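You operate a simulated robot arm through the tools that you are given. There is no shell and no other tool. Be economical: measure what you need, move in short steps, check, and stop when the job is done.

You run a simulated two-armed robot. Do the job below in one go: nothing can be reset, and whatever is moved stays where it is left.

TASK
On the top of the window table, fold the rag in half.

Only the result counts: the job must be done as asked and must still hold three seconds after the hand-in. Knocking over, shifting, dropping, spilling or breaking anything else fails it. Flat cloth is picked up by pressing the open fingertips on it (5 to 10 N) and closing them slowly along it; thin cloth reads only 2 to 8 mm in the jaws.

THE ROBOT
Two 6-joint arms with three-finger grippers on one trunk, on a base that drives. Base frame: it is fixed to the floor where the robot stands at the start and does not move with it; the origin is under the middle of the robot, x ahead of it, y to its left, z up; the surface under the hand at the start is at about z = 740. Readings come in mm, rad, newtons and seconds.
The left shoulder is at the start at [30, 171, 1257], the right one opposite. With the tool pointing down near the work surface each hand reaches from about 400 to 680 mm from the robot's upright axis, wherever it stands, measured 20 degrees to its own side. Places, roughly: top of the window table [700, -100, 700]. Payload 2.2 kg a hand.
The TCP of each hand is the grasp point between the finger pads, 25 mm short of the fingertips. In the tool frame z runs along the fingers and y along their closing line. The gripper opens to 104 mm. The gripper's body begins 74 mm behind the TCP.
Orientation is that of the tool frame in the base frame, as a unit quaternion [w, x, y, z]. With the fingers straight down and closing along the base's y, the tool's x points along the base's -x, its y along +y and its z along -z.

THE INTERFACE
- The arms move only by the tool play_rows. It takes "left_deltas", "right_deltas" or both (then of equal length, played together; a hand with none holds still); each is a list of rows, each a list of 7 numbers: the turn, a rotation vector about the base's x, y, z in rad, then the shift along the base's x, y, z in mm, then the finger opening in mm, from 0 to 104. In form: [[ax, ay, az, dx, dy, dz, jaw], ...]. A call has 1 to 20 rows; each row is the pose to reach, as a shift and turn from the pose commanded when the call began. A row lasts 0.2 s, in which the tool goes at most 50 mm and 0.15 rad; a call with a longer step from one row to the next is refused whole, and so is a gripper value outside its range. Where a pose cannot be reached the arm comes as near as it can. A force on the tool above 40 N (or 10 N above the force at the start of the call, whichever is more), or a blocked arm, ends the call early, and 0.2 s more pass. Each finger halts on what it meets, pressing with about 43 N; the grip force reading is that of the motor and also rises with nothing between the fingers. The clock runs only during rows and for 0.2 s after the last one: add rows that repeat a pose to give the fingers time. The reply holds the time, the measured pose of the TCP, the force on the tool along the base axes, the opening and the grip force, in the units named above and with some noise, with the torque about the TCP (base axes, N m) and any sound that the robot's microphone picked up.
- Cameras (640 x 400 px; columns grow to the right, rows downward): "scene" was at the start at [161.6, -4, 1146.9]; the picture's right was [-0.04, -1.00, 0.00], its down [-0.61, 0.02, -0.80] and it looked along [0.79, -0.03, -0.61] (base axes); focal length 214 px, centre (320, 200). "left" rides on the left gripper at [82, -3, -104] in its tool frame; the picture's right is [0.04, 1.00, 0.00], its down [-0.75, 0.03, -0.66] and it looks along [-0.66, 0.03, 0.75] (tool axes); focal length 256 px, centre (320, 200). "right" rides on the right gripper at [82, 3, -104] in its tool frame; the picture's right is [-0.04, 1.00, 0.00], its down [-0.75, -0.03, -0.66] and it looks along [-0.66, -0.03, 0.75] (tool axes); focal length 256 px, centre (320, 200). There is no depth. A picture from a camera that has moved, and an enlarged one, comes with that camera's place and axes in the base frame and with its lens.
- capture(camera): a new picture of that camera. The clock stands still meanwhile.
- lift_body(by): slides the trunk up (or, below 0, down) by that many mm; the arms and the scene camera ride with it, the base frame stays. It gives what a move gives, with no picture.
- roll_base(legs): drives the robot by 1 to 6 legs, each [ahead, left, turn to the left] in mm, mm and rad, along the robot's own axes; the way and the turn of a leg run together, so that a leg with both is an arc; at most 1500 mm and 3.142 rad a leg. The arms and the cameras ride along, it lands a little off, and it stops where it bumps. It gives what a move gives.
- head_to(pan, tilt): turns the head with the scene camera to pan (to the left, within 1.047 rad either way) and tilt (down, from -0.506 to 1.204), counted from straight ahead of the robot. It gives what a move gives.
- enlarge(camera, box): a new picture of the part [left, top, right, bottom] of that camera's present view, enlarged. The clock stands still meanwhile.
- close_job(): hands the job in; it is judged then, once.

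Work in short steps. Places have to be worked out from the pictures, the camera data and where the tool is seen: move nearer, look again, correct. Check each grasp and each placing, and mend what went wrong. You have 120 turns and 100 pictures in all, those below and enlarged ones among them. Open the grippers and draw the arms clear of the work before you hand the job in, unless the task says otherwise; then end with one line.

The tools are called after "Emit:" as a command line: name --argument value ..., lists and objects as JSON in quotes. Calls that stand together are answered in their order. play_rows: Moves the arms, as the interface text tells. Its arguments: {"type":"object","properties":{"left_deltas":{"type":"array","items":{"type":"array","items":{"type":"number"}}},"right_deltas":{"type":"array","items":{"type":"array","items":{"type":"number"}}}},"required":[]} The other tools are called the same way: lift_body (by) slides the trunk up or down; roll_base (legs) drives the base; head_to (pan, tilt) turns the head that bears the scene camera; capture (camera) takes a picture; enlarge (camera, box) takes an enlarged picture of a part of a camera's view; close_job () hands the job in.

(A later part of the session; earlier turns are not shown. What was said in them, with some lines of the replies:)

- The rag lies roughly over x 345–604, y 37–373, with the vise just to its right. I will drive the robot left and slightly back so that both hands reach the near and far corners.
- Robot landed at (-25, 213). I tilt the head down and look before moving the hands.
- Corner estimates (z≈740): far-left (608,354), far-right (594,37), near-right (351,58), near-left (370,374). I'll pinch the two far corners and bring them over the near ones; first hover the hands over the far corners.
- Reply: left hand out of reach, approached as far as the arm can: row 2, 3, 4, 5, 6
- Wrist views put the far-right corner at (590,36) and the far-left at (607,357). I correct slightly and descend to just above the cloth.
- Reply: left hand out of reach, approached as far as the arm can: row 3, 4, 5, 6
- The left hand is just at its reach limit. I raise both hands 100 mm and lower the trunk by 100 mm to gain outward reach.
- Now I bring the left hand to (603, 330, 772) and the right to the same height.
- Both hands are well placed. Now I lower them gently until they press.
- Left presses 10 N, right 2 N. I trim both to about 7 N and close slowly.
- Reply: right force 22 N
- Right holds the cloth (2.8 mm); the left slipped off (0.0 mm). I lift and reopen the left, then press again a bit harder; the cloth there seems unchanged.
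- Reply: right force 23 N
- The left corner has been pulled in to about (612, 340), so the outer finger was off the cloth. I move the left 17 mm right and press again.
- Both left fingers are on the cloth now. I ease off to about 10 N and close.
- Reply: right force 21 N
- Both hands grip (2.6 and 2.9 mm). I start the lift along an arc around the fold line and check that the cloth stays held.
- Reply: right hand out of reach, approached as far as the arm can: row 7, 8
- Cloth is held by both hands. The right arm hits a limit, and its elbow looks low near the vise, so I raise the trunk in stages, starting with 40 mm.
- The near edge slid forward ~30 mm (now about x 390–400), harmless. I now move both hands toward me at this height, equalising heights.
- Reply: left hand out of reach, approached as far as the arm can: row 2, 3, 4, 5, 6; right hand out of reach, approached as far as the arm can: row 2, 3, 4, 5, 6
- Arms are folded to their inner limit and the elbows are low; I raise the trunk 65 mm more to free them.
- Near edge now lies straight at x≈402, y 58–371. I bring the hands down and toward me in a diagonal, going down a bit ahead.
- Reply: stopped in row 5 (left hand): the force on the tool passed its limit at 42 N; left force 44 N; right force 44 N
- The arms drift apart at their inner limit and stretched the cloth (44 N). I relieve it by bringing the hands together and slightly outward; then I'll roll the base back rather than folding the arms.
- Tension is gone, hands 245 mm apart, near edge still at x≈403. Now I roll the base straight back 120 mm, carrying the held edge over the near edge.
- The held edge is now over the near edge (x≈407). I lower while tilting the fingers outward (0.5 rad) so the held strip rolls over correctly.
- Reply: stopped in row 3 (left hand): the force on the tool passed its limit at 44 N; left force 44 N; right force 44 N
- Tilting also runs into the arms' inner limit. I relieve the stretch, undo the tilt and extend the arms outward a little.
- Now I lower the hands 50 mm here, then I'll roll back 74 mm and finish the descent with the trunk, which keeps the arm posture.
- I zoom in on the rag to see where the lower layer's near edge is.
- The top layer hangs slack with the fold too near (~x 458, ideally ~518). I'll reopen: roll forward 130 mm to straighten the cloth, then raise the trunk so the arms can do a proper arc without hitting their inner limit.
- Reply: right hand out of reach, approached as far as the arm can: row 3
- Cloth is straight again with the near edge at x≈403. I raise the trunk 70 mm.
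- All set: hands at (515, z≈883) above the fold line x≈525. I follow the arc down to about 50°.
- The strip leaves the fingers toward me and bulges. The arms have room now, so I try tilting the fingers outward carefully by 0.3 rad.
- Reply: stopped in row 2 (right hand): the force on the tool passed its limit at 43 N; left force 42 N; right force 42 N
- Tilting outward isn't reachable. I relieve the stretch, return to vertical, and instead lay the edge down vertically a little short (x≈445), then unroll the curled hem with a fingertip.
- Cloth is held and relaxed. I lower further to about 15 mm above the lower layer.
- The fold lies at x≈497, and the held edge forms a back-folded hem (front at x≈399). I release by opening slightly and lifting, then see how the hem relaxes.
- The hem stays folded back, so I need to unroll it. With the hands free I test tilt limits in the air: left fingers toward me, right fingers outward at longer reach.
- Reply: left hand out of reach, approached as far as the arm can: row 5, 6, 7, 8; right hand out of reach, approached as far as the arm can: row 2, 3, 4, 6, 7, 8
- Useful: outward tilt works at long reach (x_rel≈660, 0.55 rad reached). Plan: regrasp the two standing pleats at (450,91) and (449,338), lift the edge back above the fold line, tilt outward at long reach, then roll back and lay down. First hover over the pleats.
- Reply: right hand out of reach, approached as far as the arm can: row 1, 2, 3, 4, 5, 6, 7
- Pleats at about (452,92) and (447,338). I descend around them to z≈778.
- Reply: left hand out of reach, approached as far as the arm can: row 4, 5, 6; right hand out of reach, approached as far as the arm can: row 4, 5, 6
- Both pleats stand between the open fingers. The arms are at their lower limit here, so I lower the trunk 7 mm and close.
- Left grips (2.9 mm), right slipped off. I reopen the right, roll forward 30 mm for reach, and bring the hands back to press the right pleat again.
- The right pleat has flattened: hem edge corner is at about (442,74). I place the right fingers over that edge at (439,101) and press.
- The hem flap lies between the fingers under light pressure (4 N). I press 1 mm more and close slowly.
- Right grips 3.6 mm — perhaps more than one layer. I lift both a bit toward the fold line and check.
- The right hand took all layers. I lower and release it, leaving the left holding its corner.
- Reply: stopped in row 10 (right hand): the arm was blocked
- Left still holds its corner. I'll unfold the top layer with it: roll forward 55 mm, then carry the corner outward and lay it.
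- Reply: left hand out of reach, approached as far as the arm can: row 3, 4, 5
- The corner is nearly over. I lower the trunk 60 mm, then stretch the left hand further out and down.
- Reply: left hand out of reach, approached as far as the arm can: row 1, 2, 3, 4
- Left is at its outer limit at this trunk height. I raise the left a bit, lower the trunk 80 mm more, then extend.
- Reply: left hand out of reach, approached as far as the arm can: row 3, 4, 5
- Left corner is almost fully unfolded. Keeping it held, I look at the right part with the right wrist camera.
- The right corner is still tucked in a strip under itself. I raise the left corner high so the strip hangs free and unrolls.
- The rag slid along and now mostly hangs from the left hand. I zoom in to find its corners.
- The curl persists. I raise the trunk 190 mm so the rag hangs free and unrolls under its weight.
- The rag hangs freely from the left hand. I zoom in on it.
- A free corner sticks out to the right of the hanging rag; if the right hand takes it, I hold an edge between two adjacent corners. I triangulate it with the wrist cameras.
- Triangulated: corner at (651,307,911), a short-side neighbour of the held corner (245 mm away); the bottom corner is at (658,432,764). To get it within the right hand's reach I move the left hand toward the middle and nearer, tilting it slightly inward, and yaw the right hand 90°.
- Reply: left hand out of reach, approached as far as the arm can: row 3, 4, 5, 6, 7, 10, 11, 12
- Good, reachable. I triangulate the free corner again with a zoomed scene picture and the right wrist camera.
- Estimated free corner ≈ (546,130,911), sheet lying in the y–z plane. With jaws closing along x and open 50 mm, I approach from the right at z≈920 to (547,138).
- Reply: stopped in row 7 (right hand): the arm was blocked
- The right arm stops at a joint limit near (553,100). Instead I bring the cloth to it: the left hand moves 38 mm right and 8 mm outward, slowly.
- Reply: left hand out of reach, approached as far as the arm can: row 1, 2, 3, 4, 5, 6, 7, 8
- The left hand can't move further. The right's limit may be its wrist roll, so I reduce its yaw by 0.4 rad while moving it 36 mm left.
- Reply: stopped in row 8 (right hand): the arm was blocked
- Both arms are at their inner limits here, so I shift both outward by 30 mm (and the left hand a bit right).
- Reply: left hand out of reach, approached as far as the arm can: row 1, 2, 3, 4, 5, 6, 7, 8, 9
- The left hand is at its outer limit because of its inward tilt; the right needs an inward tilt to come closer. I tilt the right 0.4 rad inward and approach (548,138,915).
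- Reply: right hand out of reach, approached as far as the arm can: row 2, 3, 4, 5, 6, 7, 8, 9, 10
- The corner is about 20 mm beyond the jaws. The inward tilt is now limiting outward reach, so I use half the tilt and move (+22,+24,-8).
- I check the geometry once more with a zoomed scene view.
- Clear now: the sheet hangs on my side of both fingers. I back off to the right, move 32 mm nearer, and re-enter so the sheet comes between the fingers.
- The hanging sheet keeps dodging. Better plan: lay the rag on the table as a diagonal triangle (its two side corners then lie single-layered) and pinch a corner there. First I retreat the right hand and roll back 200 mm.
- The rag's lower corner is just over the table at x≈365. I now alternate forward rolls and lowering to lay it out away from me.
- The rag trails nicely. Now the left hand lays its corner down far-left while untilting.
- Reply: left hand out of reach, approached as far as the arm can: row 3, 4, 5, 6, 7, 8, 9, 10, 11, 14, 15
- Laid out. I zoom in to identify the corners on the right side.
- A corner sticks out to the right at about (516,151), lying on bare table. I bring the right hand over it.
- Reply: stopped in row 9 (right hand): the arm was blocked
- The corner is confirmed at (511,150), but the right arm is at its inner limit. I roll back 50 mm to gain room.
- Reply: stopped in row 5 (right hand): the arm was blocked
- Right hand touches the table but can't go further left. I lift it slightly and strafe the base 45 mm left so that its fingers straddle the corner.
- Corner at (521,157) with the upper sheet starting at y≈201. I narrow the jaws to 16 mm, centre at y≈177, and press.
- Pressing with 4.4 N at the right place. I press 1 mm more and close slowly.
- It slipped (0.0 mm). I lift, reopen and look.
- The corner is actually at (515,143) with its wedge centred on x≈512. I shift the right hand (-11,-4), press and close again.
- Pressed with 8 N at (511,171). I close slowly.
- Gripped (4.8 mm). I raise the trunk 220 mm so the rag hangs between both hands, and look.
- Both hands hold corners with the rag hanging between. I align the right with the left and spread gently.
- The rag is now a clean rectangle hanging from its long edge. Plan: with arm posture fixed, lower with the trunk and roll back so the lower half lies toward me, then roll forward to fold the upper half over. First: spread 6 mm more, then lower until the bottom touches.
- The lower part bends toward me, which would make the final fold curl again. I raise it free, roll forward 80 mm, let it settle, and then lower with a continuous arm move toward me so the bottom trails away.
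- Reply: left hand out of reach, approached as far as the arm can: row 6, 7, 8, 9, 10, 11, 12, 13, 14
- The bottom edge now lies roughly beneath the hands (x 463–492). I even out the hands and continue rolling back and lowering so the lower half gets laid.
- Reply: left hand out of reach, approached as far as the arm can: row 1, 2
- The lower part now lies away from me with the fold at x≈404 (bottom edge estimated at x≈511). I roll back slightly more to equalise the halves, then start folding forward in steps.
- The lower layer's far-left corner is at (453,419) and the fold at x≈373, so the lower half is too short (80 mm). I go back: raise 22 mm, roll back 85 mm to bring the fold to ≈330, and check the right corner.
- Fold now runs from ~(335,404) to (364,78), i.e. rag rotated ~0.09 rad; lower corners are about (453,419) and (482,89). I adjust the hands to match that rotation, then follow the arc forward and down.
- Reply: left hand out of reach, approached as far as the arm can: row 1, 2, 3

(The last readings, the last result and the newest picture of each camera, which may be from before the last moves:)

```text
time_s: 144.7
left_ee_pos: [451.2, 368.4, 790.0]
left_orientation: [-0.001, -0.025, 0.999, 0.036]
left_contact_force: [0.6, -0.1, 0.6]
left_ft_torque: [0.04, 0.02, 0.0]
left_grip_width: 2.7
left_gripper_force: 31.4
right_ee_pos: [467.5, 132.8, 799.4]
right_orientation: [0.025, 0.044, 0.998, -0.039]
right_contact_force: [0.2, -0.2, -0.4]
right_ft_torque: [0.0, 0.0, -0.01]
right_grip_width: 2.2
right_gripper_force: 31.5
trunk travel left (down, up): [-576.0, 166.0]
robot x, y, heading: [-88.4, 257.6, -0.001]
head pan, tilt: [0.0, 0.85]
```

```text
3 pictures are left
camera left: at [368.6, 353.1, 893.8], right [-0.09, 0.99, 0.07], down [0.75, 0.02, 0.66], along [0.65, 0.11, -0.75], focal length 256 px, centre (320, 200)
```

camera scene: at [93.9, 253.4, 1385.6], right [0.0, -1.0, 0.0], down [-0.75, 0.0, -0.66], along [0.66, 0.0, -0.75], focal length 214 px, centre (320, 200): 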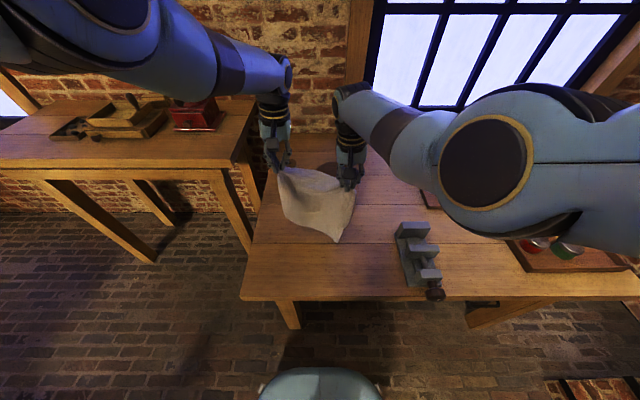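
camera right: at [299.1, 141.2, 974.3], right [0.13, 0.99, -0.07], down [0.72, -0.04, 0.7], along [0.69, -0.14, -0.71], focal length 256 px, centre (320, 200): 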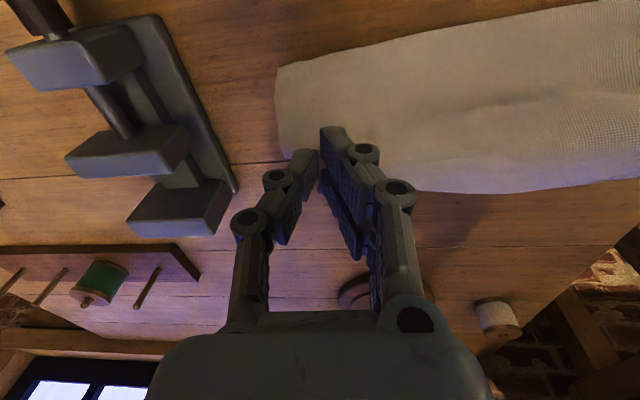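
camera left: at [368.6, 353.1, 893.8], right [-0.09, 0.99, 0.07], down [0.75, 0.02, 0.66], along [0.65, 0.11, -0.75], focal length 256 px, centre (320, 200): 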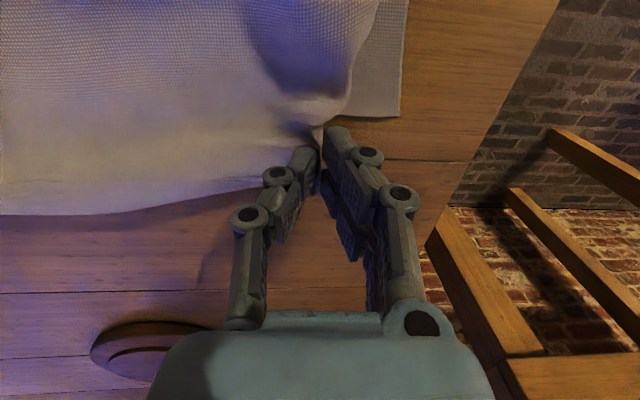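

The lower-left corner has slid to (428,419), and the held edge bows outward mid-way because the hands are a bit close. I check the right lower corner before adjusting.

Emit:
capture --camera "right"

```text
2 pictures are left
camera right: at [381.9, 151.7, 897.5], right [0.13, 0.99, -0.07], down [0.72, -0.04, 0.7], along [0.69, -0.14, -0.71], focal length 256 px, centre (320, 200)
```

right: 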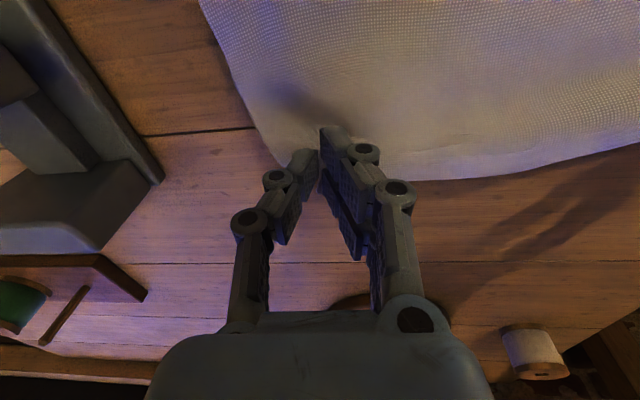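

The top layer covers the right side, with its edge bowing to x≈503. I spread the hands to ~252 mm, shift back 22 mm (right hand 10 mm), and lower to just above the lower layer.

Emit:
play_rows --left_deltas '[[0, 0, 0, 0, 3, 0, 0], [0, 0, 0, 0, 6, 0, 0], [0, 0, 0, 0, 8, 0, 0]]' --right_deltas '[[0, 0, 0, 4, -3, -3, 0], [0, 0, 0, 8, -6, -6, 0], [0, 0, 0, 11, -8, -9, 0]]'

Emit:
roll_base --legs '[[-22, 0, 0]]'

Emit:
lift_body --by -14

```text
time_s: 145.5
left_ee_pos: [450.3, 375.5, 790.0]
left_orientation: [-0.002, -0.024, 0.999, 0.036]
left_contact_force: [0.2, -7.8, 0.6]
left_ft_torque: [-0.22, -0.04, -0.04]
left_grip_width: 2.7
left_gripper_force: 32.2
right_ee_pos: [471.1, 126.6, 796.4]
right_orientation: [0.025, 0.043, 0.998, -0.039]
right_contact_force: [-0.8, 8.7, -0.4]
right_ft_torque: [0.22, 0.02, 0.15]
right_grip_width: 2.8
right_gripper_force: 31.3
right hand out of reach, approached as far as the arm can: row 2, 3
trunk travel left (down, up): [-576.0, 166.0]
robot x, y, heading: [-94.1, 255.2, 0.003]
head pan, tilt: [0.0, 0.85]
```

```text
time_s: 146.3
left_ee_pos: [429.2, 376.4, 789.7]
left_orientation: [-0.001, -0.025, 0.999, 0.036]
left_contact_force: [1.9, -9.8, 0.8]
left_ft_torque: [-0.28, -0.09, -0.07]
left_grip_width: 3.1
left_gripper_force: 31.3
right_ee_pos: [449.1, 126.1, 798.0]
right_orientation: [0.027, 0.044, 0.998, -0.038]
right_contact_force: [-2.2, 10.2, 0.1]
right_ft_torque: [0.26, 0.0, 0.15]
right_grip_width: 2.5
right_gripper_force: 31.9
trunk travel left (down, up): [-576.0, 166.0]
robot x, y, heading: [-111.0, 255.6, 0.003]
head pan, tilt: [0.0, 0.85]
```

```text
time_s: 146.9
left_ee_pos: [429.5, 374.8, 776.1]
left_orientation: [-0.001, -0.025, 0.999, 0.036]
left_contact_force: [0.8, -8.2, 0.9]
left_ft_torque: [-0.19, 0.01, -0.05]
left_grip_width: 2.9
left_gripper_force: 32.1
right_ee_pos: [449.5, 127.3, 782.9]
right_orientation: [0.026, 0.043, 0.998, -0.038]
right_contact_force: [-1.0, 7.0, -0.2]
right_ft_torque: [0.17, -0.01, 0.12]
right_grip_width: 2.5
right_gripper_force: 31.7
trunk travel left (down, up): [-562.0, 180.0]
robot x, y, heading: [-111.6, 256.2, 0.007]
head pan, tilt: [0.0, 0.85]
```

The edge is taut and straight over the lower edge. I relax slightly, open slowly and lift straight up.

Emit:
play_rows --left_deltas '[[0, 0, 0, 0, -2, 0, 0], [0, 0, 0, 0, -2, 0, 4], [0, 0, 0, 0, -2, 0, 10], [0, 0, 0, 0, -2, 0, 18], [0, 0, 0, 0, -2, 0, 24], [0, 0, 0, 0, -2, 6, 24], [0, 0, 0, 0, -2, 20, 24], [0, 0, 0, 0, -2, 45, 24], [0, 0, 0, 5, -2, 75, 24], [0, 0, 0, 10, -2, 105, 24]]' --right_deltas '[[0, 0, 0, 0, 2, 0, 0], [0, 0, 0, 0, 2, 0, 4], [0, 0, 0, 0, 2, 0, 10], [0, 0, 0, 0, 2, 0, 18], [0, 0, 0, 0, 2, 0, 24], [0, 0, 0, 0, 2, 6, 24], [0, 0, 0, 0, 2, 20, 24], [0, 0, 0, 0, 2, 45, 24], [0, 0, 0, 0, 2, 75, 24], [0, 0, 0, 5, 2, 100, 24]]'

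Emit:
enlarge --camera "scene" --box '[240, 130, 400, 290]'

```text
time_s: 149.1
left_ee_pos: [478.9, 362.0, 860.7]
left_orientation: [-0.002, -0.024, 0.999, 0.037]
left_contact_force: [0.5, -0.4, -0.2]
left_ft_torque: [0.02, -0.02, -0.06]
left_grip_width: 24.0
left_gripper_force: 0.0
left hand out of reach, approached as far as the arm can: row 7, 8, 9, 10
right_ee_pos: [455.9, 127.2, 883.2]
right_orientation: [0.025, 0.044, 0.998, -0.039]
right_contact_force: [0.4, -0.8, 0.1]
right_ft_torque: [0.01, -0.04, 0.02]
right_grip_width: 23.9
right_gripper_force: 0.1
trunk travel left (down, up): [-562.0, 180.0]
robot x, y, heading: [-114.0, 254.2, 0.003]
head pan, tilt: [0.0, 0.85]
```

```text
2.50 times, centred on (320, 210) of scene
camera zoom: at [38.2, 254.1, 1244.2], right [0.0, -1.0, 0.0], down [-0.75, 0.0, -0.66], along [0.66, 0.0, -0.75], focal length 536 px, centre (320, 175)
```

zoom: 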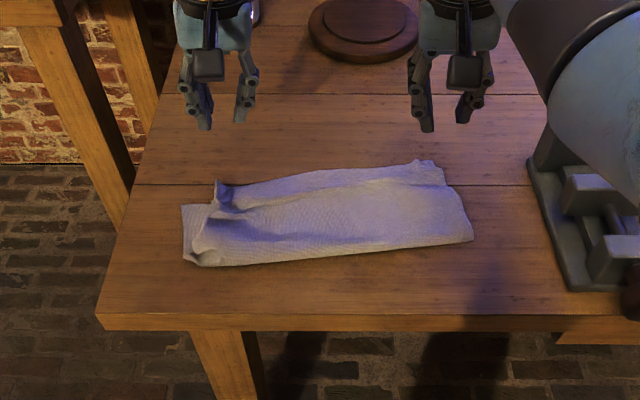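

The rag is folded, but small pleats remain at both grip spots and the top-left flap is gathered. I'll press lightly astride each pleat and open the fingers to spread it flat. First position the hands.

Emit:
roll_base --legs '[[25, 0, 0]]'

Emit:
play_rows --left_deltas '[[0, 0, 0, -4, 4, -15, 16], [0, 0, 0, -12, 8, -30, 16], [0, 0, 0, -24, 12, -45, 16], [0, 0, 0, -38, 14, -60, 16], [0, 0, 0, -50, 14, -72, 16], [0, 0, 0, -55, 14, -80, 16], [0, 0, 0, -55, 14, -80, 16]]' --right_deltas '[[0, 0, 0, 0, -4, -20, 16], [0, 0, 0, 0, -8, -40, 16], [0, 0, 0, 0, -12, -60, 16], [0, 0, 0, 0, -14, -80, 16], [0, 0, 0, 0, -14, -95, 16], [0, 0, 0, 0, -14, -103, 16], [0, 0, 0, 0, -14, -103, 16]]'

```text
time_s: 149.9
left_ee_pos: [505.5, 362.6, 860.9]
left_orientation: [-0.003, -0.024, 0.999, 0.036]
left_contact_force: [0.4, 1.1, -0.2]
left_ft_torque: [0.0, 0.02, -0.01]
left_grip_width: 24.1
left_gripper_force: 0.0
right_ee_pos: [480.0, 127.2, 882.0]
right_orientation: [0.025, 0.043, 0.998, -0.038]
right_contact_force: [-0.6, 0.1, 1.3]
right_ft_torque: [0.0, 0.03, 0.02]
right_grip_width: 23.8
right_gripper_force: 0.1
trunk travel left (down, up): [-562.0, 180.0]
robot x, y, heading: [-91.3, 257.5, 0.003]
head pan, tilt: [0.0, 0.85]
```

```text
time_s: 151.5
left_ee_pos: [453.9, 376.4, 775.2]
left_orientation: [-0.002, -0.024, 0.999, 0.037]
left_contact_force: [0.2, -0.2, -0.2]
left_ft_torque: [0.05, 0.02, 0.01]
left_grip_width: 15.7
left_gripper_force: 0.3
left hand out of reach, approached as far as the arm can: row 4, 5, 6, 7
right_ee_pos: [476.4, 112.0, 781.1]
right_orientation: [0.026, 0.044, 0.998, -0.039]
right_contact_force: [0.6, -0.4, 0.0]
right_ft_torque: [-0.04, -0.01, 0.02]
right_grip_width: 15.9
right_gripper_force: 0.1
right hand out of reach, approached as far as the arm can: row 6, 7
trunk travel left (down, up): [-562.0, 180.0]
robot x, y, heading: [-90.6, 253.0, 0.004]
head pan, tilt: [0.0, 0.85]
```

I lower with the trunk until the left fingertips press.

Emit:
lift_body --by -7

```text
time_s: 152.1
left_ee_pos: [454.6, 375.9, 769.9]
left_orientation: [-0.001, -0.025, 0.999, 0.036]
left_contact_force: [1.5, 0.4, 0.7]
left_ft_torque: [0.01, 0.0, -0.02]
left_grip_width: 15.9
left_gripper_force: 0.1
right_ee_pos: [476.0, 112.1, 774.1]
right_orientation: [0.026, 0.044, 0.998, -0.039]
right_contact_force: [0.4, -0.7, 0.3]
right_ft_torque: [-0.01, -0.02, -0.01]
right_grip_width: 16.1
right_gripper_force: 0.0
trunk travel left (down, up): [-555.0, 187.0]
robot x, y, heading: [-85.3, 250.8, -0.001]
head pan, tilt: [0.0, 0.85]
```

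Just touching on the left. I lower 2 mm more, look with the last-but-spare picture saved for later, and spread both by opening; the right is lowered by its arm.

Emit:
lift_body --by -3

Emit:
play_rows --right_deltas '[[0, 0, 0, -3, 0, -2, 16], [0, 0, 0, -5, 0, -4, 16], [0, 0, 0, -5, 0, -4, 16]]'

```text
time_s: 152.6
left_ee_pos: [454.8, 374.9, 766.3]
left_orientation: [-0.001, -0.024, 0.999, 0.037]
left_contact_force: [-0.8, 0.2, 2.9]
left_ft_torque: [0.02, 0.03, 0.03]
left_grip_width: 16.0
left_gripper_force: 0.1
right_ee_pos: [477.4, 112.3, 771.5]
right_orientation: [0.026, 0.043, 0.998, -0.039]
right_contact_force: [0.1, 0.3, -0.1]
right_ft_torque: [0.01, 0.02, -0.01]
right_grip_width: 16.1
right_gripper_force: 0.0
trunk travel left (down, up): [-552.0, 190.0]
robot x, y, heading: [-85.5, 254.6, 0.004]
head pan, tilt: [0.0, 0.85]
```

```text
time_s: 153.4
left_ee_pos: [455.7, 374.9, 766.4]
left_orientation: [-0.002, -0.025, 0.999, 0.037]
left_contact_force: [-0.1, 0.8, 1.9]
left_ft_torque: [-0.03, -0.01, -0.02]
left_grip_width: 17.5
left_gripper_force: 0.1
right_ee_pos: [472.3, 112.8, 768.4]
right_orientation: [0.026, 0.043, 0.998, -0.038]
right_contact_force: [0.7, 0.4, 3.0]
right_ft_torque: [0.07, 0.04, -0.01]
right_grip_width: 16.6
right_gripper_force: 0.0
trunk travel left (down, up): [-552.0, 190.0]
robot x, y, heading: [-88.5, 256.0, 0.006]
head pan, tilt: [0.0, 0.85]
```

Both press with about 3 N. I open both slowly to 60 mm to spread the pleats, then lift away.

Emit:
play_rows --left_deltas '[[0, 0, 0, 0, 1, 0, 22], [0, 0, 0, 0, 2, 0, 28], [0, 0, 0, 0, 3, 0, 34], [0, 0, 0, 0, 4, 0, 40], [0, 0, 0, 0, 5, 0, 46], [0, 0, 0, 0, 6, 0, 52], [0, 0, 0, 0, 7, 0, 58], [0, 0, 0, 0, 8, 0, 62], [0, 0, 0, 0, 8, 0, 62], [0, 0, 0, 0, 8, 15, 62], [0, 0, 0, 0, 8, 35, 62], [0, 0, 0, 8, 8, 60, 62], [0, 0, 0, 20, 8, 85, 62]]' --right_deltas '[[0, 0, 0, 0, 0, 0, 22], [0, 0, 0, 0, -1, 0, 28], [0, 0, 0, 0, -2, 0, 34], [0, 0, 0, 0, -2, 0, 40], [0, 0, 0, 0, -3, 0, 46], [0, 0, 0, 0, -3, 0, 52], [0, 0, 0, 0, -4, 0, 58], [0, 0, 0, 0, -4, 0, 62], [0, 0, 0, 0, -4, 0, 62], [0, 0, 0, 0, -4, 15, 62], [0, 0, 0, 0, -4, 35, 62], [0, 0, 0, 5, -4, 60, 62], [0, 0, 0, 10, -4, 90, 62]]'

Emit:
lift_body --by 100

Emit:
enlarge --camera "scene" --box '[240, 140, 400, 300]'

```text
time_s: 156.2
left_ee_pos: [499.3, 375.2, 835.3]
left_orientation: [-0.003, -0.024, 0.999, 0.036]
left_contact_force: [-1.2, 0.4, 0.0]
left_ft_torque: [0.0, -0.02, 0.01]
left_grip_width: 62.1
left_gripper_force: 0.1
left hand out of reach, approached as far as the arm can: row 10, 11, 12, 13
right_ee_pos: [480.5, 106.7, 857.6]
right_orientation: [0.025, 0.044, 0.998, -0.039]
right_contact_force: [-0.5, 0.5, -0.4]
right_ft_torque: [0.0, -0.03, 0.01]
right_grip_width: 62.0
right_gripper_force: 0.1
trunk travel left (down, up): [-552.0, 190.0]
robot x, y, heading: [-86.9, 255.9, 0.002]
head pan, tilt: [0.0, 0.85]
```

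```text
time_s: 157.5
left_ee_pos: [500.8, 376.6, 936.0]
left_orientation: [-0.002, -0.025, 0.999, 0.037]
left_contact_force: [-0.2, 0.0, 0.5]
left_ft_torque: [-0.02, -0.02, -0.04]
left_grip_width: 61.9
left_gripper_force: 0.0
right_ee_pos: [481.8, 107.6, 956.9]
right_orientation: [0.026, 0.044, 0.998, -0.039]
right_contact_force: [0.4, -0.4, -0.4]
right_ft_torque: [-0.02, -0.03, -0.02]
right_grip_width: 62.2
right_gripper_force: 0.1
trunk travel left (down, up): [-652.0, 90.0]
robot x, y, heading: [-84.6, 255.2, -0.001]
head pan, tilt: [0.0, 0.85]
```

```text
2.50 times, centred on (320, 220) of scene
camera zoom: at [62.6, 254.3, 1334.5], right [0.0, -1.0, 0.0], down [-0.75, 0.0, -0.66], along [0.66, 0.0, -0.75], focal length 536 px, centre (320, 150)
```

zoom: 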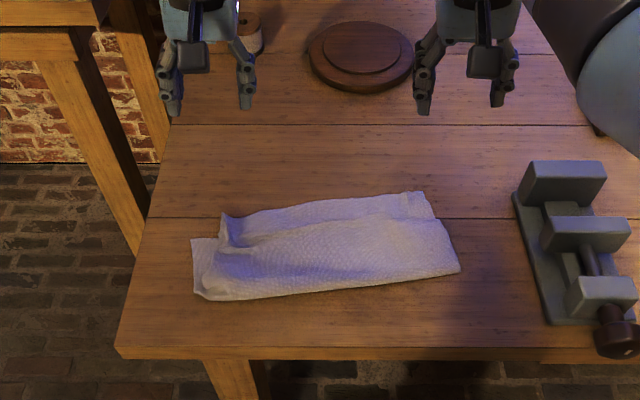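

The top edge overshoots the lower edge by about 40 mm (it lies on bare table there), so I can pinch that single-layer strip at both ends and move it back. I roll forward 25 mm, lower the trunk, and hover over (472,360) and (501,131).

Emit:
roll_base --legs '[[25, 0, 0]]'

Emit:
lift_body --by -105

```text
time_s: 158.3
left_ee_pos: [523.6, 377.4, 936.7]
left_orientation: [-0.004, -0.025, 0.999, 0.036]
left_contact_force: [-0.1, 0.5, 0.1]
left_ft_torque: [-0.02, 0.01, 0.0]
left_grip_width: 62.2
left_gripper_force: 0.0
right_ee_pos: [504.1, 108.6, 958.2]
right_orientation: [0.026, 0.044, 0.998, -0.039]
right_contact_force: [0.1, 0.1, 0.1]
right_ft_torque: [0.0, 0.02, 0.04]
right_grip_width: 61.9
right_gripper_force: 0.1
trunk travel left (down, up): [-652.0, 90.0]
robot x, y, heading: [-67.7, 258.7, 0.003]
head pan, tilt: [0.0, 0.85]
```

```text
time_s: 159.7
left_ee_pos: [524.1, 376.9, 830.8]
left_orientation: [-0.003, -0.025, 0.999, 0.037]
left_contact_force: [0.9, -0.5, 0.3]
left_ft_torque: [0.01, 0.0, 0.0]
left_grip_width: 62.0
left_gripper_force: 0.1
right_ee_pos: [504.7, 107.3, 852.9]
right_orientation: [0.025, 0.044, 0.998, -0.039]
right_contact_force: [0.5, 0.0, 0.0]
right_ft_torque: [0.0, -0.01, 0.02]
right_grip_width: 61.9
right_gripper_force: 0.1
trunk travel left (down, up): [-547.0, 195.0]
robot x, y, heading: [-64.8, 251.6, 0.004]
head pan, tilt: [0.0, 0.85]
```

Now the arms go over the strip with the jaws at 24 mm.

Emit:
play_rows --left_deltas '[[0, 0, 0, -5, -4, -10, 50], [0, 0, 0, -15, -8, -22, 40], [0, 0, 0, -27, -12, -34, 30], [0, 0, 0, -40, -17, -44, 24], [0, 0, 0, -50, -17, -52, 24], [0, 0, 0, -52, -17, -55, 24], [0, 0, 0, -52, -17, -55, 24]]' --right_deltas '[[0, 0, 0, 0, 4, -12, 50], [0, 0, 0, 0, 10, -26, 40], [0, 0, 0, -2, 16, -40, 30], [0, 0, 0, -4, 24, -54, 24], [0, 0, 0, -4, 24, -68, 24], [0, 0, 0, -4, 24, -77, 24], [0, 0, 0, -4, 24, -77, 24]]'

```text
time_s: 161.3
left_ee_pos: [480.1, 356.7, 770.1]
left_orientation: [-0.003, -0.025, 0.999, 0.036]
left_contact_force: [-0.9, -0.1, -0.5]
left_ft_torque: [-0.03, -0.01, -0.02]
left_grip_width: 24.2
left_gripper_force: 0.1
left hand out of reach, approached as far as the arm can: row 3, 4, 5, 6, 7
right_ee_pos: [501.4, 131.8, 775.4]
right_orientation: [0.026, 0.044, 0.998, -0.038]
right_contact_force: [-0.8, -0.7, 0.3]
right_ft_torque: [0.01, 0.02, -0.02]
right_grip_width: 23.9
right_gripper_force: 0.2
trunk travel left (down, up): [-547.0, 195.0]
robot x, y, heading: [-64.4, 256.0, 0.005]
head pan, tilt: [0.0, 0.85]
```

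Left sits 8 mm too far out; I roll back 8 mm, then press down.

Emit:
roll_base --legs '[[-8, 0, 0]]'

Emit:
lift_body --by -4

Emit:
play_rows --right_deltas '[[0, 0, 0, 2, 0, -2, 24], [0, 0, 0, 4, 0, -4, 24], [0, 0, 0, 4, 0, -4.5, 24]]'

```text
time_s: 162.1
left_ee_pos: [472.1, 356.3, 771.2]
left_orientation: [-0.003, -0.025, 0.999, 0.037]
left_contact_force: [-0.7, 0.1, 0.4]
left_ft_torque: [-0.03, -0.02, 0.0]
left_grip_width: 24.2
left_gripper_force: 0.1
right_ee_pos: [493.9, 131.8, 774.5]
right_orientation: [0.026, 0.044, 0.998, -0.038]
right_contact_force: [0.7, 0.1, 1.0]
right_ft_torque: [-0.01, -0.02, 0.0]
right_grip_width: 23.9
right_gripper_force: 0.1
trunk travel left (down, up): [-547.0, 195.0]
robot x, y, heading: [-70.5, 253.1, 0.003]
head pan, tilt: [0.0, 0.85]
```

```text
time_s: 162.6
left_ee_pos: [473.3, 357.5, 767.2]
left_orientation: [-0.002, -0.024, 0.999, 0.036]
left_contact_force: [0.3, 0.9, 4.9]
left_ft_torque: [-0.03, 0.02, 0.0]
left_grip_width: 23.3
left_gripper_force: 0.0
right_ee_pos: [493.4, 132.6, 770.9]
right_orientation: [0.026, 0.044, 0.998, -0.039]
right_contact_force: [-0.1, -0.5, -0.8]
right_ft_torque: [0.0, -0.02, 0.01]
right_grip_width: 24.0
right_gripper_force: 0.1
trunk travel left (down, up): [-543.0, 199.0]
robot x, y, heading: [-70.7, 257.4, 0.003]
head pan, tilt: [0.0, 0.85]
```

```text
time_s: 163.4
left_ee_pos: [473.0, 356.7, 766.3]
left_orientation: [-0.003, -0.025, 0.999, 0.037]
left_contact_force: [0.2, 0.4, 1.7]
left_ft_torque: [0.0, 0.06, 0.0]
left_grip_width: 25.0
left_gripper_force: 0.2
right_ee_pos: [494.9, 130.7, 769.3]
right_orientation: [0.026, 0.044, 0.998, -0.039]
right_contact_force: [0.4, 0.0, 3.8]
right_ft_torque: [0.09, 0.08, -0.03]
right_grip_width: 24.1
right_gripper_force: 0.0
right hand out of reach, approached as far as the arm can: row 2, 3
trunk travel left (down, up): [-543.0, 199.0]
robot x, y, heading: [-68.7, 255.6, 0.001]
head pan, tilt: [0.0, 0.85]
```

Both touch. One more millimetre by trunk, then close slowly.

Emit:
lift_body --by -1.2

Emit:
play_rows --left_deltas '[[0, 0, 0, 0, 0, 0, 21], [0, 0, 0, 0, 0, 0, 18], [0, 0, 0, 0, 0, 0, 15], [0, 0, 0, 0, 0, 0, 12], [0, 0, 0, 0, 0, 0, 9], [0, 0, 0, 0, 0, 0, 6], [0, 0, 0, 0, 0, 0, 3], [0, 0, 0, 0, 0, 0, 0], [0, 0, 0, 0, 0, 0, 0], [0, 0, 0, 0, 0, 0, 0]]' --right_deltas '[[0, 0, 0, 0, 0, 0, 21], [0, 0, 0, 0, 0, 0, 18], [0, 0, 0, 0, 0, 0, 15], [0, 0, 0, 0, 0, 0, 12], [0, 0, 0, 0, 0, 0, 9], [0, 0, 0, 0, 0, 0, 6], [0, 0, 0, 0, 0, 0, 3], [0, 0, 0, 0, 0, 0, 0], [0, 0, 0, 0, 0, 0, 0], [0, 0, 0, 0, 0, 0, 0]]'

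```text
time_s: 163.9
left_ee_pos: [472.1, 355.7, 766.0]
left_orientation: [-0.003, -0.025, 0.999, 0.036]
left_contact_force: [-1.1, -0.3, 4.7]
left_ft_torque: [-0.01, 0.06, -0.04]
left_grip_width: 24.2
left_gripper_force: 1.7
right_ee_pos: [493.8, 131.9, 768.5]
right_orientation: [0.026, 0.043, 0.998, -0.039]
right_contact_force: [-0.8, 0.7, 6.2]
right_ft_torque: [0.12, 0.05, -0.04]
right_grip_width: 25.1
right_gripper_force: 0.0
trunk travel left (down, up): [-542.0, 200.0]
robot x, y, heading: [-72.5, 255.4, -0.004]
head pan, tilt: [0.0, 0.85]
```

```text
time_s: 166.1
left_ee_pos: [472.8, 357.1, 766.1]
left_orientation: [-0.002, -0.024, 0.999, 0.036]
left_contact_force: [-0.4, -1.6, 10.3]
left_ft_torque: [-0.05, 0.15, -0.01]
left_grip_width: 3.3
left_gripper_force: 31.8
right_ee_pos: [495.0, 131.6, 768.6]
right_orientation: [0.026, 0.044, 0.998, -0.039]
right_contact_force: [0.6, 0.4, 0.3]
right_ft_torque: [-0.02, 0.01, 0.0]
right_grip_width: 0.1
right_gripper_force: 28.2
trunk travel left (down, up): [-542.0, 200.0]
robot x, y, heading: [-70.2, 255.1, -0.002]
head pan, tilt: [0.0, 0.85]
```

Left grips (3.3 mm); right slipped. I reopen the right and press again harder.

Emit:
play_rows --right_deltas '[[0, 0, 0, 0, 0, 6, 0], [0, 0, 0, -2, 0, 10, 12], [0, 0, 0, -3, 0, 10, 26], [0, 0, 0, -3, 0, 6, 26], [0, 0, 0, -3, 0, 2, 26], [0, 0, 0, -3, 0, 0, 26]]'

Emit:
lift_body --by -1.5

Emit:
play_rows --right_deltas '[[0, 0, 0, 0, 0, 0, 26], [0, 0, 0, 0, 0, -1, 23], [0, 0, 0, 0, 0, -1, 20], [0, 0, 0, 0, 0, -1, 17], [0, 0, 0, 0, 0, -1, 14], [0, 0, 0, 0, 0, -1, 11], [0, 0, 0, 0, 0, -1, 8], [0, 0, 0, 0, 0, -1, 5], [0, 0, 0, 0, 0, -1, 2], [0, 0, 0, 0, 0, -1, 0], [0, 0, 0, 0, 0, -1, 0]]'

```text
time_s: 167.5
left_ee_pos: [471.1, 355.8, 766.5]
left_orientation: [-0.002, -0.025, 0.999, 0.037]
left_contact_force: [0.0, -0.6, 10.0]
left_ft_torque: [-0.05, 0.07, 0.03]
left_grip_width: 3.3
left_gripper_force: 31.9
right_ee_pos: [491.9, 132.1, 770.5]
right_orientation: [0.026, 0.044, 0.998, -0.039]
right_contact_force: [0.9, -0.2, -0.1]
right_ft_torque: [0.01, 0.02, -0.01]
right_grip_width: 26.0
right_gripper_force: 0.0
trunk travel left (down, up): [-542.0, 200.0]
robot x, y, heading: [-73.5, 255.7, 0.003]
head pan, tilt: [0.0, 0.85]
```

```text
time_s: 168.0
left_ee_pos: [472.0, 356.3, 765.0]
left_orientation: [-0.001, -0.025, 0.999, 0.037]
left_contact_force: [-0.5, -1.2, 20.3]
left_ft_torque: [0.01, 0.3, 0.01]
left_grip_width: 3.5
left_gripper_force: 31.5
right_ee_pos: [491.7, 132.0, 767.4]
right_orientation: [0.028, 0.044, 0.998, -0.039]
right_contact_force: [0.9, -0.4, 5.3]
right_ft_torque: [0.09, 0.01, -0.03]
right_grip_width: 26.9
right_gripper_force: 0.1
trunk travel left (down, up): [-540.0, 202.0]
robot x, y, heading: [-71.8, 255.1, -0.0]
head pan, tilt: [0.0, 0.85]
```

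```text
time_s: 170.4
left_ee_pos: [472.3, 355.9, 765.8]
left_orientation: [-0.002, -0.025, 0.999, 0.038]
left_contact_force: [5.1, -4.0, 25.5]
left_ft_torque: [-0.01, 0.28, 0.01]
left_grip_width: 3.1
left_gripper_force: 31.8
right_ee_pos: [491.1, 132.5, 767.4]
right_orientation: [0.028, 0.044, 0.998, -0.039]
right_contact_force: [0.3, 5.9, 9.0]
right_ft_torque: [0.21, 0.16, -0.14]
right_grip_width: 0.0
right_gripper_force: 28.1
trunk travel left (down, up): [-540.0, 202.0]
robot x, y, heading: [-73.3, 251.5, 0.002]
head pan, tilt: [0.0, 0.85]
```

The right hand leans ~0.08 rad sideways, so only one finger presses. I lift it, correct the lean, and press again.

Emit:
play_rows --right_deltas '[[0, 0, 0, 0, 0, 6, 0], [0.04, 0, 0, -2, 0, 12, 12], [0.08, 0, 0, -4, 4, 12, 26], [0.08, 0, 0, -4, 4, 8, 26], [0.08, 0, 0, -4, 4, 4, 26], [0.08, 0, 0, -4, 4, 1, 26], [0.08, 0, 0, -4, 4, -1, 26], [0.08, 0, 0, -4, 4, -1.5, 26]]'

```text
time_s: 172.2
left_ee_pos: [472.7, 355.6, 765.5]
left_orientation: [-0.002, -0.025, 0.999, 0.036]
left_contact_force: [5.4, -2.0, 24.4]
left_ft_torque: [0.05, 0.21, 0.03]
left_grip_width: 3.4
left_gripper_force: 31.5
right_ee_pos: [487.4, 136.4, 766.4]
right_orientation: [0.026, 0.045, 0.999, 0.001]
right_contact_force: [0.4, 1.5, 11.0]
right_ft_torque: [0.05, 0.11, -0.02]
right_grip_width: 26.6
right_gripper_force: 0.1
trunk travel left (down, up): [-540.0, 202.0]
robot x, y, heading: [-70.9, 256.1, -0.002]
head pan, tilt: [0.0, 0.85]
```

Level now, pressing 11 N. Closing slowly.

Emit:
play_rows --right_deltas '[[0, 0, 0, 0, 0, 0, 23], [0, 0, 0, 0, 0, 0, 20], [0, 0, 0, 0, 0, 0, 17], [0, 0, 0, 0, 0, 0, 14], [0, 0, 0, 0, 0, 0, 11], [0, 0, 0, 0, 0, 0, 8], [0, 0, 0, 0, 0, 0, 5], [0, 0, 0, 0, 0, 0, 2], [0, 0, 0, 0, 0, 0, 0], [0, 0, 0, 0, 0, 0, 0]]'

```text
time_s: 174.4
left_ee_pos: [472.4, 357.0, 765.8]
left_orientation: [-0.001, -0.026, 0.999, 0.037]
left_contact_force: [6.1, -4.4, 22.6]
left_ft_torque: [-0.01, 0.19, 0.02]
left_grip_width: 3.4
left_gripper_force: 30.9
right_ee_pos: [486.5, 135.8, 764.9]
right_orientation: [0.025, 0.046, 0.999, 0.002]
right_contact_force: [-0.5, 5.2, 19.8]
right_ft_torque: [0.26, 0.31, -0.07]
right_grip_width: 2.7
right_gripper_force: 31.7
trunk travel left (down, up): [-540.0, 202.0]
robot x, y, heading: [-73.5, 252.7, 0.003]
head pan, tilt: [0.0, 0.85]
```

Both grip now (3.4 and 2.7 mm). I lift 25 mm, roll back 40 mm with 12 mm to the left, and lower again.

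Emit:
lift_body --by 25

Emit:
roll_base --legs '[[-40, 12, 0]]'

Emit:
lift_body --by -16

```text
time_s: 175.1
left_ee_pos: [471.9, 357.1, 787.5]
left_orientation: [-0.005, -0.025, 0.999, 0.037]
left_contact_force: [0.2, -1.0, -0.8]
left_ft_torque: [-0.03, 0.03, 0.04]
left_grip_width: 3.3
left_gripper_force: 31.8
right_ee_pos: [488.2, 135.7, 787.9]
right_orientation: [0.023, 0.045, 0.999, 0.001]
right_contact_force: [-0.7, 2.2, -0.9]
right_ft_torque: [0.02, 0.02, 0.01]
right_grip_width: 2.9
right_gripper_force: 31.8
trunk travel left (down, up): [-565.0, 177.0]
robot x, y, heading: [-71.8, 257.6, -0.003]
head pan, tilt: [0.0, 0.85]
```

```text
time_s: 176.0
left_ee_pos: [429.4, 368.8, 788.6]
left_orientation: [-0.002, -0.026, 0.999, 0.036]
left_contact_force: [0.0, -0.3, 1.1]
left_ft_torque: [-0.01, -0.08, 0.02]
left_grip_width: 3.2
left_gripper_force: 31.6
right_ee_pos: [446.1, 148.0, 789.8]
right_orientation: [0.026, 0.045, 0.999, 0.001]
right_contact_force: [-0.8, 1.7, -0.2]
right_ft_torque: [0.04, -0.06, 0.01]
right_grip_width: 2.6
right_gripper_force: 32.1
trunk travel left (down, up): [-565.0, 177.0]
robot x, y, heading: [-117.0, 265.6, -0.002]
head pan, tilt: [0.0, 0.85]
```

```text
time_s: 176.6
left_ee_pos: [432.8, 367.9, 772.0]
left_orientation: [-0.002, -0.026, 0.999, 0.037]
left_contact_force: [0.4, -1.4, -0.4]
left_ft_torque: [-0.03, 0.01, 0.01]
left_grip_width: 3.2
left_gripper_force: 31.3
right_ee_pos: [447.0, 146.9, 772.3]
right_orientation: [0.024, 0.045, 0.999, 0.002]
right_contact_force: [0.5, 1.9, 0.3]
right_ft_torque: [0.03, -0.01, 0.02]
right_grip_width: 2.9
right_gripper_force: 31.8
trunk travel left (down, up): [-549.0, 193.0]
robot x, y, heading: [-111.8, 267.0, 0.001]
head pan, tilt: [0.0, 0.85]
```

In place over the lower edge. I lower 4 mm so the tips press lightly, then open slowly to spread the pleats as they are released.

Emit:
lift_body --by -5

Emit:
play_rows --left_deltas '[[0, 0, 0, 0, 0, 0, 5], [0, 0, 0, 0, 1, 0, 11], [0, 0, 0, 0, 2, 0, 17], [0, 0, 0, 0, 3, 0, 23], [0, 0, 0, 0, 4, 0, 29], [0, 0, 0, 0, 5, 0, 35], [0, 0, 0, 0, 6, 0, 42], [0, 0, 0, 0, 7, 0, 50], [0, 0, 0, 0, 8, 0, 58], [0, 0, 0, 0, 8, 0, 58]]' --right_deltas '[[0, 0, 0, 0, 0, 0, 5], [0, 0, 0, 0, -1, 0, 11], [0, 0, 0, 0, -2, 0, 17], [0, 0, 0, 0, -3, 0, 23], [0, 0, 0, 0, -4, 0, 29], [0, 0, 0, 0, -5, 0, 35], [0, 0, 0, 0, -6, 0, 42], [0, 0, 0, 0, -6, 0, 50], [0, 0, 0, 0, -6, 0, 58], [0, 0, 0, 0, -6, 0, 58]]'

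Emit:
lift_body --by 150

```text
time_s: 177.2
left_ee_pos: [431.9, 368.4, 767.4]
left_orientation: [-0.003, -0.025, 0.999, 0.036]
left_contact_force: [0.4, -0.4, 0.0]
left_ft_torque: [-0.02, 0.04, 0.0]
left_grip_width: 3.0
left_gripper_force: 31.7
right_ee_pos: [448.7, 147.7, 769.1]
right_orientation: [0.024, 0.046, 0.999, 0.001]
right_contact_force: [0.6, 1.1, 2.1]
right_ft_torque: [-0.02, 0.0, -0.03]
right_grip_width: 2.6
right_gripper_force: 31.6
trunk travel left (down, up): [-544.0, 198.0]
robot x, y, heading: [-114.0, 264.8, -0.001]
head pan, tilt: [0.0, 0.85]
```

```text
time_s: 179.4
left_ee_pos: [433.2, 376.3, 767.2]
left_orientation: [-0.003, -0.025, 0.999, 0.035]
left_contact_force: [-1.8, -0.3, 3.5]
left_ft_torque: [-0.08, 0.01, -0.05]
left_grip_width: 58.2
left_gripper_force: 0.1
right_ee_pos: [447.4, 141.5, 768.0]
right_orientation: [0.023, 0.045, 0.999, 0.002]
right_contact_force: [-1.2, -0.1, -0.2]
right_ft_torque: [0.04, -0.01, -0.01]
right_grip_width: 58.2
right_gripper_force: 0.1
trunk travel left (down, up): [-544.0, 198.0]
robot x, y, heading: [-115.6, 265.9, 0.001]
head pan, tilt: [0.0, 0.85]
```

```text
time_s: 181.1
left_ee_pos: [432.9, 377.1, 917.3]
left_orientation: [-0.004, -0.025, 0.999, 0.037]
left_contact_force: [1.1, 0.3, 0.6]
left_ft_torque: [-0.01, 0.03, -0.02]
left_grip_width: 58.5
left_gripper_force: 0.1
right_ee_pos: [447.4, 141.3, 918.6]
right_orientation: [0.024, 0.046, 0.999, 0.001]
right_contact_force: [0.2, 0.1, -0.3]
right_ft_torque: [0.02, 0.0, 0.01]
right_grip_width: 58.1
right_gripper_force: 0.1
trunk travel left (down, up): [-694.0, 48.0]
robot x, y, heading: [-113.0, 265.2, 0.003]
head pan, tilt: [0.0, 0.85]
```

The hands are open and raised clear of the rag, and no pictures are left. I hand the job in.

Emit:
close_job

```text
The job is handed in.
```

I folded the rag in half on the window table and handed the job in, but I had no pictures left to check the final state. In the last picture the top layer overshot the lower edge by about 40 mm. I then regripped it with both hands, moved it back by about that much and released it. The edges may still be off by a centimetre or more, and some slack may remain near the fold. As far as I could see and feel, nothing else on the table was touched.
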